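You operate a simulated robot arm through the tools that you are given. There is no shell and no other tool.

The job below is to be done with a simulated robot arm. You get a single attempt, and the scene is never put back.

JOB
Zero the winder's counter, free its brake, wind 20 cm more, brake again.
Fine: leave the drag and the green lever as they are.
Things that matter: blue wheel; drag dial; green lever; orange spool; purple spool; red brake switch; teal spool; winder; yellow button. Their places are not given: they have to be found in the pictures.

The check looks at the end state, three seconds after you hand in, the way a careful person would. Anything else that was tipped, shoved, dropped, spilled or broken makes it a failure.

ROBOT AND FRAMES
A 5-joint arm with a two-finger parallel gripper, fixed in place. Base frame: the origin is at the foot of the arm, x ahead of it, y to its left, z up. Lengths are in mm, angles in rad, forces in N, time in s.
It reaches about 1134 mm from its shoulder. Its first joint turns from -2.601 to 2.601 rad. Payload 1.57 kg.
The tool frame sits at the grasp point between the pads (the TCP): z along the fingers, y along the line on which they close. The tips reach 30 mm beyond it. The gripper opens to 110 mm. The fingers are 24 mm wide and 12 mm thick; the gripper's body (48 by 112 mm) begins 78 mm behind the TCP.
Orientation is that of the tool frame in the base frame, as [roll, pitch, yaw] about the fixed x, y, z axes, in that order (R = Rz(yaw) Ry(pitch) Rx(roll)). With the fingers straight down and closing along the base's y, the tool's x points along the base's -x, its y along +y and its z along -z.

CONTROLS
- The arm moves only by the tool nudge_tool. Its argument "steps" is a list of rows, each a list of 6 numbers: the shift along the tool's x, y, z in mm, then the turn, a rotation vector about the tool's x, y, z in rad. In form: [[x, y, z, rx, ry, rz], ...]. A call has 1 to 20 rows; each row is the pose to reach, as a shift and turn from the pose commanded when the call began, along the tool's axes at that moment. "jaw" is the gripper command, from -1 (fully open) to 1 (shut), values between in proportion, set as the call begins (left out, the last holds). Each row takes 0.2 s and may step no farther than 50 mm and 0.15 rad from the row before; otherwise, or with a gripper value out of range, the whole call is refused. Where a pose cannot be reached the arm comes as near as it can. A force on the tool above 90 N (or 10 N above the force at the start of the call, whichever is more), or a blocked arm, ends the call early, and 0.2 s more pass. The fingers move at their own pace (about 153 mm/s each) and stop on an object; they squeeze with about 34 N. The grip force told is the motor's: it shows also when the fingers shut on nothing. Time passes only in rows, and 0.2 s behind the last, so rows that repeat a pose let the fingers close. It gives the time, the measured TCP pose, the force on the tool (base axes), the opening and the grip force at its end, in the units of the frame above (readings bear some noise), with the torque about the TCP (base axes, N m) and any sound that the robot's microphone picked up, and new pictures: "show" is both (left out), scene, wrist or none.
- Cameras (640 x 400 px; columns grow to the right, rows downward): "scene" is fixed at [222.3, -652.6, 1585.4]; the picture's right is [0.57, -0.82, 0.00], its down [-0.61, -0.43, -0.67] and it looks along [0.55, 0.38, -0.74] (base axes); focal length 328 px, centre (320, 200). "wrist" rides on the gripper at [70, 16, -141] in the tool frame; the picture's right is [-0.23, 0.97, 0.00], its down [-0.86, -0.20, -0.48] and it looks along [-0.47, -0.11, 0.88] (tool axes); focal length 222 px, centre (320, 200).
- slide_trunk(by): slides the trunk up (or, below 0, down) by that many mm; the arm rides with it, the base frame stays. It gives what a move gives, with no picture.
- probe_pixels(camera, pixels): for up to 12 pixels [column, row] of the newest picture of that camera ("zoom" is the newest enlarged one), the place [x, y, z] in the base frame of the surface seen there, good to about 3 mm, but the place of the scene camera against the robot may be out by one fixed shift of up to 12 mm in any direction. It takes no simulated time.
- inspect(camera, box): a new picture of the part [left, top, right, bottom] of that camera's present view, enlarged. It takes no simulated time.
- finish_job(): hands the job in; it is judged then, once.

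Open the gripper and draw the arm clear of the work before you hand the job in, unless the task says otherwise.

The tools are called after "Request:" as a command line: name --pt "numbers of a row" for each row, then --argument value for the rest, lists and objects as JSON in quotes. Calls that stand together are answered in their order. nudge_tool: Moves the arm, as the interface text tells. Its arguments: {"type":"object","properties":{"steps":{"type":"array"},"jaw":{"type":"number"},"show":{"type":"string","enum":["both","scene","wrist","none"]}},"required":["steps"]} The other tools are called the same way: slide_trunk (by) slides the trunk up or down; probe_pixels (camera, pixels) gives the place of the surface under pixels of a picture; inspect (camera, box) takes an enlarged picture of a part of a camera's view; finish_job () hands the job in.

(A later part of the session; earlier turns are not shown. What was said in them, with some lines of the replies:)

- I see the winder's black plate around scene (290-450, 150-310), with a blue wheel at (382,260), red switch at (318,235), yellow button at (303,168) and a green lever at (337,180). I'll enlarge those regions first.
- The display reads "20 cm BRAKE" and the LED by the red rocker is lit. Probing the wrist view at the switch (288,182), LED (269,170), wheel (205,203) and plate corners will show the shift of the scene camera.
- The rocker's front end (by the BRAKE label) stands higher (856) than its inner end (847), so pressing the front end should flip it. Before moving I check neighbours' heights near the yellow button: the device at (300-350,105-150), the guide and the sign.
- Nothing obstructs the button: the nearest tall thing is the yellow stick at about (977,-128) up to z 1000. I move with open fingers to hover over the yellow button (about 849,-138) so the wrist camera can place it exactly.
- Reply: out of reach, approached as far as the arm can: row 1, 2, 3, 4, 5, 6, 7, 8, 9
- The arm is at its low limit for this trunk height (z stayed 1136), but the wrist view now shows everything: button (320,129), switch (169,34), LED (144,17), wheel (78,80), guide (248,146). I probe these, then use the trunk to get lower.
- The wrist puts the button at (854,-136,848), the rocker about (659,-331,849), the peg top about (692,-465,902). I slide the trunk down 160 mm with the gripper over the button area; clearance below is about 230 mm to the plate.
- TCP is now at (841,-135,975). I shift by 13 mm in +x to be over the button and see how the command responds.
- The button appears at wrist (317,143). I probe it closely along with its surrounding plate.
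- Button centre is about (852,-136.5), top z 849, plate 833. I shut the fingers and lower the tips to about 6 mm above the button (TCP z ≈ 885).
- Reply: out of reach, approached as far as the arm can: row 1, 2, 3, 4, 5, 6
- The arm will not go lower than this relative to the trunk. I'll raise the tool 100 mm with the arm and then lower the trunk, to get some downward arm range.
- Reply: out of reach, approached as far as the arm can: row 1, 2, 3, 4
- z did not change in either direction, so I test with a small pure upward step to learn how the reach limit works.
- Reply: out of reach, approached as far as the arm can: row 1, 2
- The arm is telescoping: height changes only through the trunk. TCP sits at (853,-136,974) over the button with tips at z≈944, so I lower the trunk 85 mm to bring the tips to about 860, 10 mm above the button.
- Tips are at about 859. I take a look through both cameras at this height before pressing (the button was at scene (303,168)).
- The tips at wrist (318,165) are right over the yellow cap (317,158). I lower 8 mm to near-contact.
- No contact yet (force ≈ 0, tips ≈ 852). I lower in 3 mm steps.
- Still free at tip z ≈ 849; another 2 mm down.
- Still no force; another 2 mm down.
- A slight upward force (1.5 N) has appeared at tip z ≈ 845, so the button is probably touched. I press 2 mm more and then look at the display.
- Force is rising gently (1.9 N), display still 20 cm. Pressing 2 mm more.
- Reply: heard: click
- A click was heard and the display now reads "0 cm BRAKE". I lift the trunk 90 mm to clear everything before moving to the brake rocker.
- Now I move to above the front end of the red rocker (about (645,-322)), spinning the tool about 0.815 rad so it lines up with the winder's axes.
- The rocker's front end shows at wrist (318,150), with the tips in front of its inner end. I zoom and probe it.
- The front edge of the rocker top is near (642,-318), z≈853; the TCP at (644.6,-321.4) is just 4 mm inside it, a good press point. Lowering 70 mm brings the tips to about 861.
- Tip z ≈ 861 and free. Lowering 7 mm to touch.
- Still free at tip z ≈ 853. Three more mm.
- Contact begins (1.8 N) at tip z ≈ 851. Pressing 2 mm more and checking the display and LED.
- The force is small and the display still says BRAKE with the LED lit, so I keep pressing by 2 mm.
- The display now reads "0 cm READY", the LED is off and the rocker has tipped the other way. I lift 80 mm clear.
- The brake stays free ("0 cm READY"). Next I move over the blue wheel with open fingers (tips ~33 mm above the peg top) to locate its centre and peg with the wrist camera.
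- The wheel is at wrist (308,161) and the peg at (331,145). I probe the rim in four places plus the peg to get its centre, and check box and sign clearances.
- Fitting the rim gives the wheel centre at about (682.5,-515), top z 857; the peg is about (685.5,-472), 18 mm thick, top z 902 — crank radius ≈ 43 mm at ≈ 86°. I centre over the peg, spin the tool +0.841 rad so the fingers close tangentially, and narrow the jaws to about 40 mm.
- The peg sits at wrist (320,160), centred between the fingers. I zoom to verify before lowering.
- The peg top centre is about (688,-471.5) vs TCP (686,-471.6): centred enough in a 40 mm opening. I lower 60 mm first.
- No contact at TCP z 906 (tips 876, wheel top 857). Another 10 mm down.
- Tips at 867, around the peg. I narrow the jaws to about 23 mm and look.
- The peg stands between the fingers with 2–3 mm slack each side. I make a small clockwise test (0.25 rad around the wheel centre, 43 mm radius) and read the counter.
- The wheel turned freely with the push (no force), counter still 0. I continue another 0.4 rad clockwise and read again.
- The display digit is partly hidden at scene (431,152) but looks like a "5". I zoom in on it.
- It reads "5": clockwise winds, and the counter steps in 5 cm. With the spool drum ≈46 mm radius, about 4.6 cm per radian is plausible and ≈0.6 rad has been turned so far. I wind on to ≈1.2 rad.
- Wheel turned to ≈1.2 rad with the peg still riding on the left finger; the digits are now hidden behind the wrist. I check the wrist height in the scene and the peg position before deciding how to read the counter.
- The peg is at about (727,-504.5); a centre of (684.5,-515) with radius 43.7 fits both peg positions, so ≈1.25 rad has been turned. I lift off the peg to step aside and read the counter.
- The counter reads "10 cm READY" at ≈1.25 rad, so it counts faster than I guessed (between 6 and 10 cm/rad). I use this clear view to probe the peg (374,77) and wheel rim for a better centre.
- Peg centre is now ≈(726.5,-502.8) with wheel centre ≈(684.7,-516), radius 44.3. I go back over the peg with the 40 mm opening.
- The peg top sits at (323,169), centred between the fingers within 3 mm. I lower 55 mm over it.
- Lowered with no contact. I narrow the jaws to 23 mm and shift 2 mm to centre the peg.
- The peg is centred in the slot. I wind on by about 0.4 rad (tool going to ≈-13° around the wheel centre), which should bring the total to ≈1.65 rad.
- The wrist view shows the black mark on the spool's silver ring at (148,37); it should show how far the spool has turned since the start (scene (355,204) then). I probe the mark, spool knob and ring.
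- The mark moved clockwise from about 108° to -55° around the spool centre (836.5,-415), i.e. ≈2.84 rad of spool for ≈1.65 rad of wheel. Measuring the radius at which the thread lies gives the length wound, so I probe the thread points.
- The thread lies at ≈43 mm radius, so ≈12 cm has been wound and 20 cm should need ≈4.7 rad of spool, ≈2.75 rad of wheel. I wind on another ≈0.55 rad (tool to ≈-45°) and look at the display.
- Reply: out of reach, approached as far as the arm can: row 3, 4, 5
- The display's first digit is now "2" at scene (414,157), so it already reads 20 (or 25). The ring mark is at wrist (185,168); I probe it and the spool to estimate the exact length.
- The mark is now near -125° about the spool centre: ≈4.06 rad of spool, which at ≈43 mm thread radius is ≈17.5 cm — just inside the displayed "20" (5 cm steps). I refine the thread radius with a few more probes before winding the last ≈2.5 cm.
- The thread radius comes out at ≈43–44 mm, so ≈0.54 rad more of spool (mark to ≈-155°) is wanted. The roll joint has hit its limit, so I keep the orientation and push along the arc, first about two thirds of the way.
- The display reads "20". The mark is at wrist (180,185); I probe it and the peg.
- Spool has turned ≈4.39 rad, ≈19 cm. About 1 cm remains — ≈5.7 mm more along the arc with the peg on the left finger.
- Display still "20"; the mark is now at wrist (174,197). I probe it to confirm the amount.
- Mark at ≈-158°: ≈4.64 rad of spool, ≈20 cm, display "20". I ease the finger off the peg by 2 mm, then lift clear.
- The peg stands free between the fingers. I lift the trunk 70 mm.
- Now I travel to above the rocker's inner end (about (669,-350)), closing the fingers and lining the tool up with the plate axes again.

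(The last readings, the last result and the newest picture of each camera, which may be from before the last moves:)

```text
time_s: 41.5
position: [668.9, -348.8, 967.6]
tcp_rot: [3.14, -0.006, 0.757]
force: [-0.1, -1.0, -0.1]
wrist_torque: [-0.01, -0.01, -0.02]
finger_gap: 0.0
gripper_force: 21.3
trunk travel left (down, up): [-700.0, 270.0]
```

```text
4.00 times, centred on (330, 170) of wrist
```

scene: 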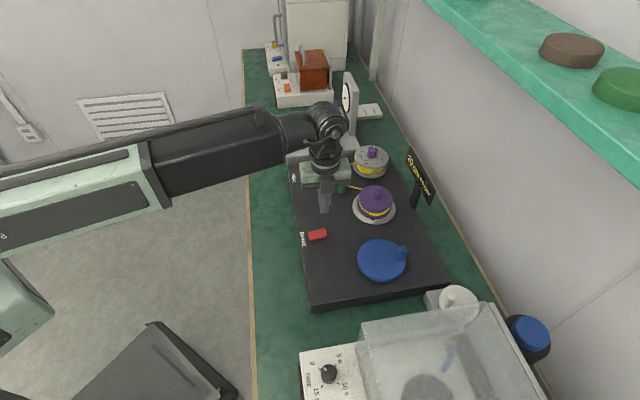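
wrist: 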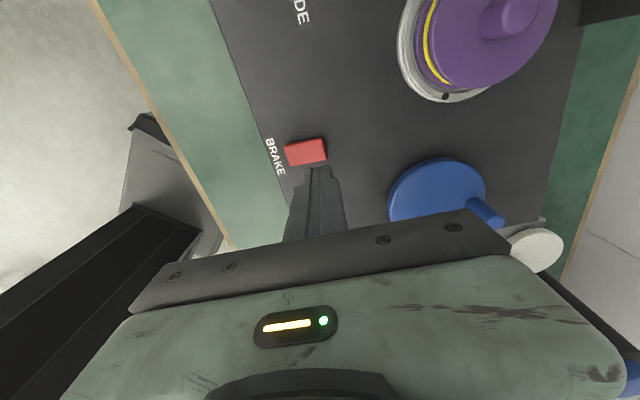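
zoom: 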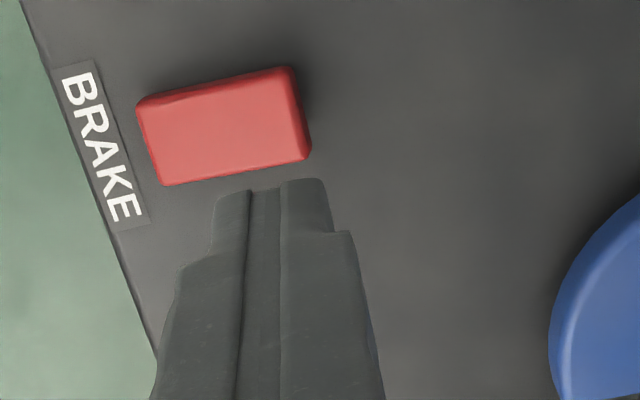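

Display shows "20 cm READY". In this view the rocker spans wrist (285-328,137-166); I probe its raised inner end and also the ring mark at (445,97) from this better angle.

Request:
probe_pixels --camera "wrist" --pixels '[[322, 150], [318, 151], [305, 152], [290, 156], [321, 142], [324, 157], [445, 97], [446, 96], [500, 20], [410, 60]]'

Request:
inspect --camera "wrist" --box '[380, 0, 580, 120]'

Request:
inspect --camera "scene" --box '[285, 140, 435, 290]'

```text
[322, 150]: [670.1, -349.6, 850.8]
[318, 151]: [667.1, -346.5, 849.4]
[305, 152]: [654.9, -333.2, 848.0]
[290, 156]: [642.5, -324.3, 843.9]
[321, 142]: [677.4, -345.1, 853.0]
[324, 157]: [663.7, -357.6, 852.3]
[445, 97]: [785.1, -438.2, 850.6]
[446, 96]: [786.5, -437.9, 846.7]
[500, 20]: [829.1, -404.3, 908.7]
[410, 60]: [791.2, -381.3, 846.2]
```

```text
3.20 times, centred on (480, 60) of wrist
```

zoom: 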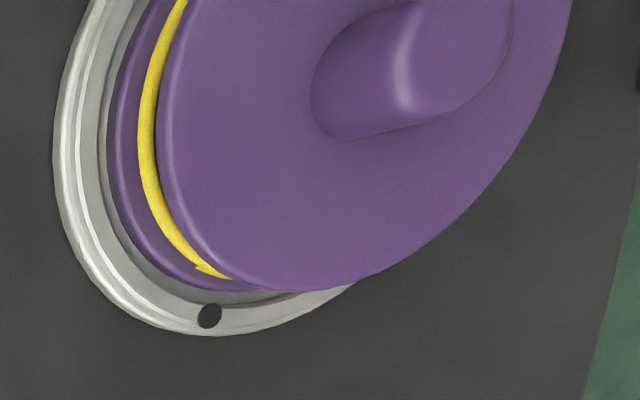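

```text
2.67 times, centred on (360, 215) of scene
```

zoom: 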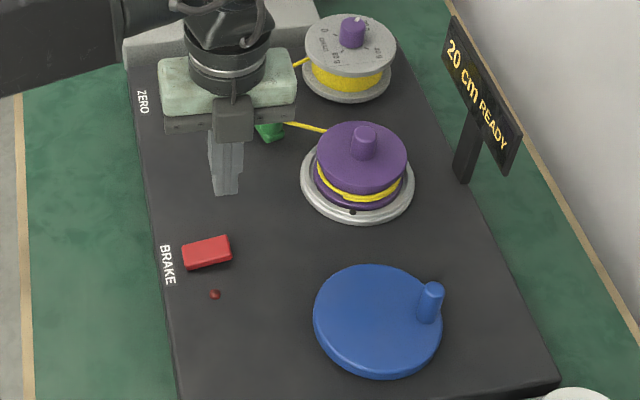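

The raised inner edge mid-point is ≈(670.5,-351.4), z≈852, and the TCP is 3 mm inside it — a good press spot. I lower 78 mm to just above it.

Request:
slide_trunk --by -78

```text
time_s: 42.6
position: [669.1, -348.0, 889.3]
tcp_rot: [-3.141, -0.006, 0.756]
force: [0.0, -0.4, 0.2]
wrist_torque: [0.04, 0.02, -0.01]
finger_gap: 0.0
gripper_force: 21.0
trunk travel left (down, up): [-622.0, 348.0]
```

Tips at ≈859. I lower 8 mm to touch the rocker.

Request:
slide_trunk --by -8

```text
time_s: 43.2
position: [669.4, -349.1, 881.0]
tcp_rot: [3.141, -0.006, 0.756]
force: [-0.1, 0.9, 0.2]
wrist_torque: [0.0, 0.03, -0.03]
finger_gap: 0.0
gripper_force: 21.9
trunk travel left (down, up): [-614.0, 356.0]
```

Near contact, no force yet. Pressing 3 mm more.

Request:
slide_trunk --by -3

Request:
inspect --camera "scene" --box '[290, 140, 450, 260]'

```text
time_s: 43.7
position: [669.1, -349.1, 877.3]
tcp_rot: [-3.14, -0.004, 0.757]
force: [-0.5, 0.2, 0.1]
wrist_torque: [-0.02, 0.04, -0.03]
finger_gap: 0.0
gripper_force: 21.4
trunk travel left (down, up): [-611.0, 359.0]
```

```text
3.33 times, centred on (370, 200) of scene
```

zoom: 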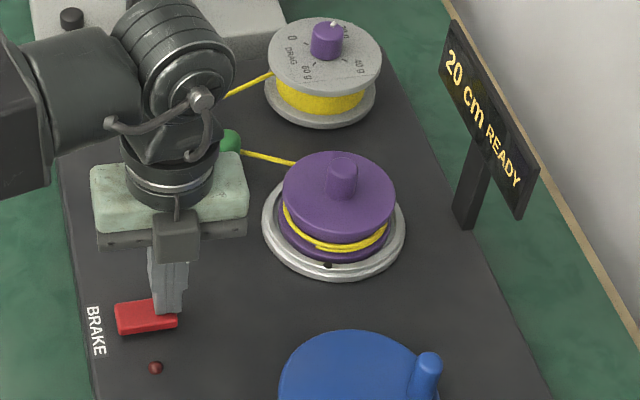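

Still READY; pressing 2 mm more.

Request:
slide_trunk --by -2

Request:
inspect --camera "scene" --box '[290, 140, 450, 260]'

```text
time_s: 44.2
position: [669.5, -348.7, 874.7]
tcp_rot: [3.14, -0.006, 0.756]
force: [9.1, -6.2, 7.6]
wrist_torque: [-0.22, -0.15, 0.09]
finger_gap: 0.0
gripper_force: 21.4
trunk travel left (down, up): [-609.0, 361.0]
```

```text
3.33 times, centred on (370, 200) of scene
```

zoom: 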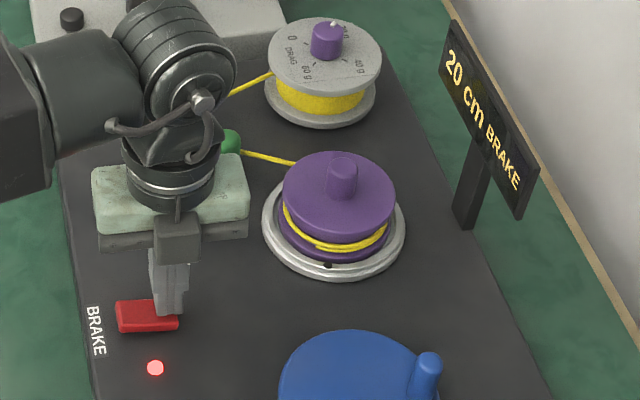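

The display now reads "20 cm BRAKE" and the LED is lit. I lift straight up 100 mm.

Request:
slide_trunk --by 110

Request:
inspect --camera "scene" --box '[290, 140, 450, 260]'

```text
time_s: 45.7
position: [669.2, -348.8, 987.1]
tcp_rot: [-3.141, -0.004, 0.755]
force: [-0.8, 0.3, -0.3]
wrist_torque: [0.01, 0.01, -0.01]
finger_gap: 0.2
gripper_force: 21.1
trunk travel left (down, up): [-719.0, 251.0]
```

```text
3.33 times, centred on (370, 200) of scene
```

zoom: 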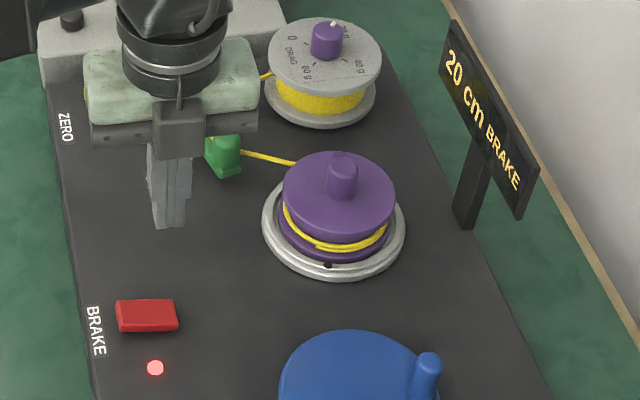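

The brake holds ("20 cm BRAKE", LED on, rocker back). I raise the trunk 150 mm, then open the gripper and draw the arm back off the winder.

Request:
slide_trunk --by 150

Request:
nudge_tool --pt "-5.6 -39.6 0 0 0 0" --pt "-11.2 -79.2 0 0 0 0" --pt "-16.9 -118.8 0 0 0 0" --pt "-22.5 -158.4 0 0 0 0" --pt "-22.5 -158.4 0 0 0 0" --jaw -1

Request:
inspect --camera "scene" --box '[280, 140, 460, 310]'

Request:
inspect --camera "scene" --box '[340, 140, 450, 215]'

```text
time_s: 47.4
position: [668.6, -348.5, 1136.4]
tcp_rot: [3.141, -0.006, 0.757]
force: [0.4, 0.6, 0.1]
wrist_torque: [-0.02, 0.01, -0.01]
finger_gap: 0.0
gripper_force: 21.4
trunk travel left (down, up): [-869.0, 101.0]
```

```text
time_s: 48.6
position: [544.1, -249.8, 1135.4]
tcp_rot: [3.141, -0.005, 0.755]
force: [0.0, 0.9, -0.3]
wrist_torque: [0.0, 0.0, 0.02]
finger_gap: 110.3
gripper_force: 0.1
trunk travel left (down, up): [-869.0, 101.0]
```

scene: 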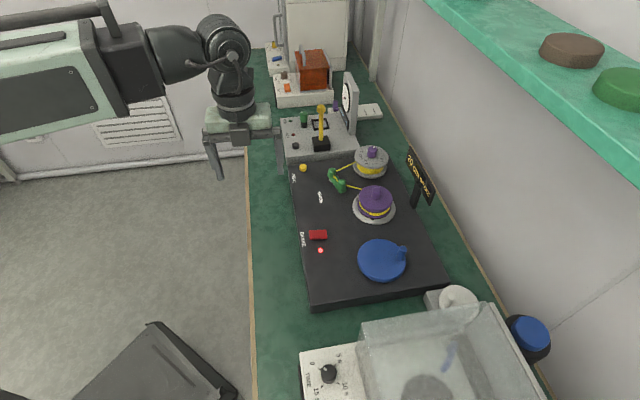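
wrist: 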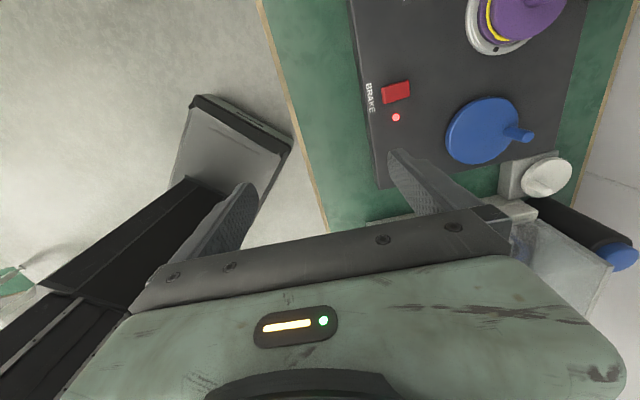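

```text
2.35 times, centred on (370, 225) of scene
```

zoom: 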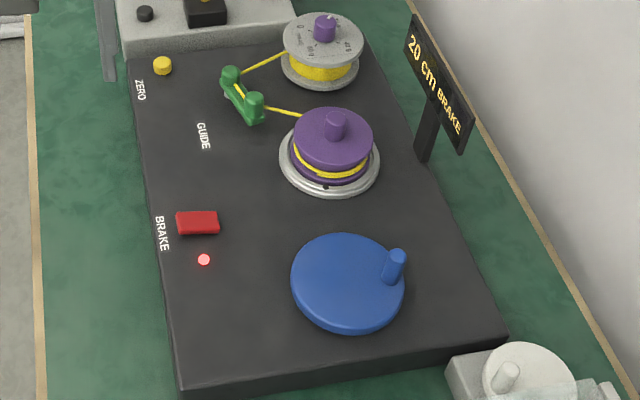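

```text
5.33 times, centred on (395, 178) of scene
```

zoom: 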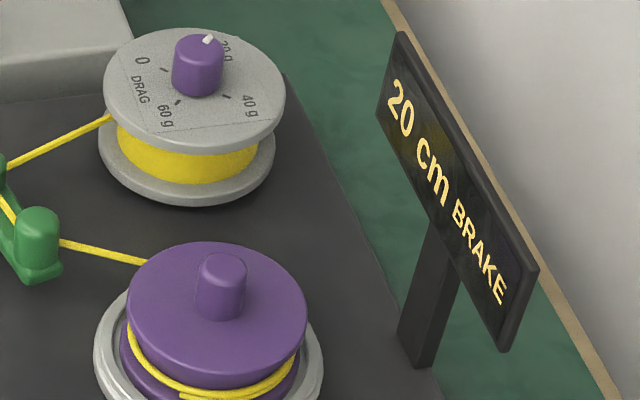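

Everything is in place: the display reads "20 cm BRAKE", the LED is lit, the drag dial and green lever look as they did at the start, and the arm is clear with the gripper open. I hand the job in.

Request:
finish_job

```text
The job is handed in.
```

I zeroed the winder's counter, freed the brake, wound about 20 cm more and put the brake back on. The display now reads "20 cm BRAKE" with the brake LED lit, and the job is handed in.

- **Length:** the counter changes in 5 cm steps, so "20" alone doesn't pin the length exactly. I judged the stopping point from how far the purple spool had turned and where the thread lies on it. That puts the length at about 20 cm, likely between 19.5 and 20.5 cm and at most about 21.5 cm.
- **Left alone:** I never touched the drag dial or the green lever, and both look the same as at the start. Nothing else was knocked or moved, as far as the pictures show.
- **Arm:** the gripper is open and drawn back off the winder.
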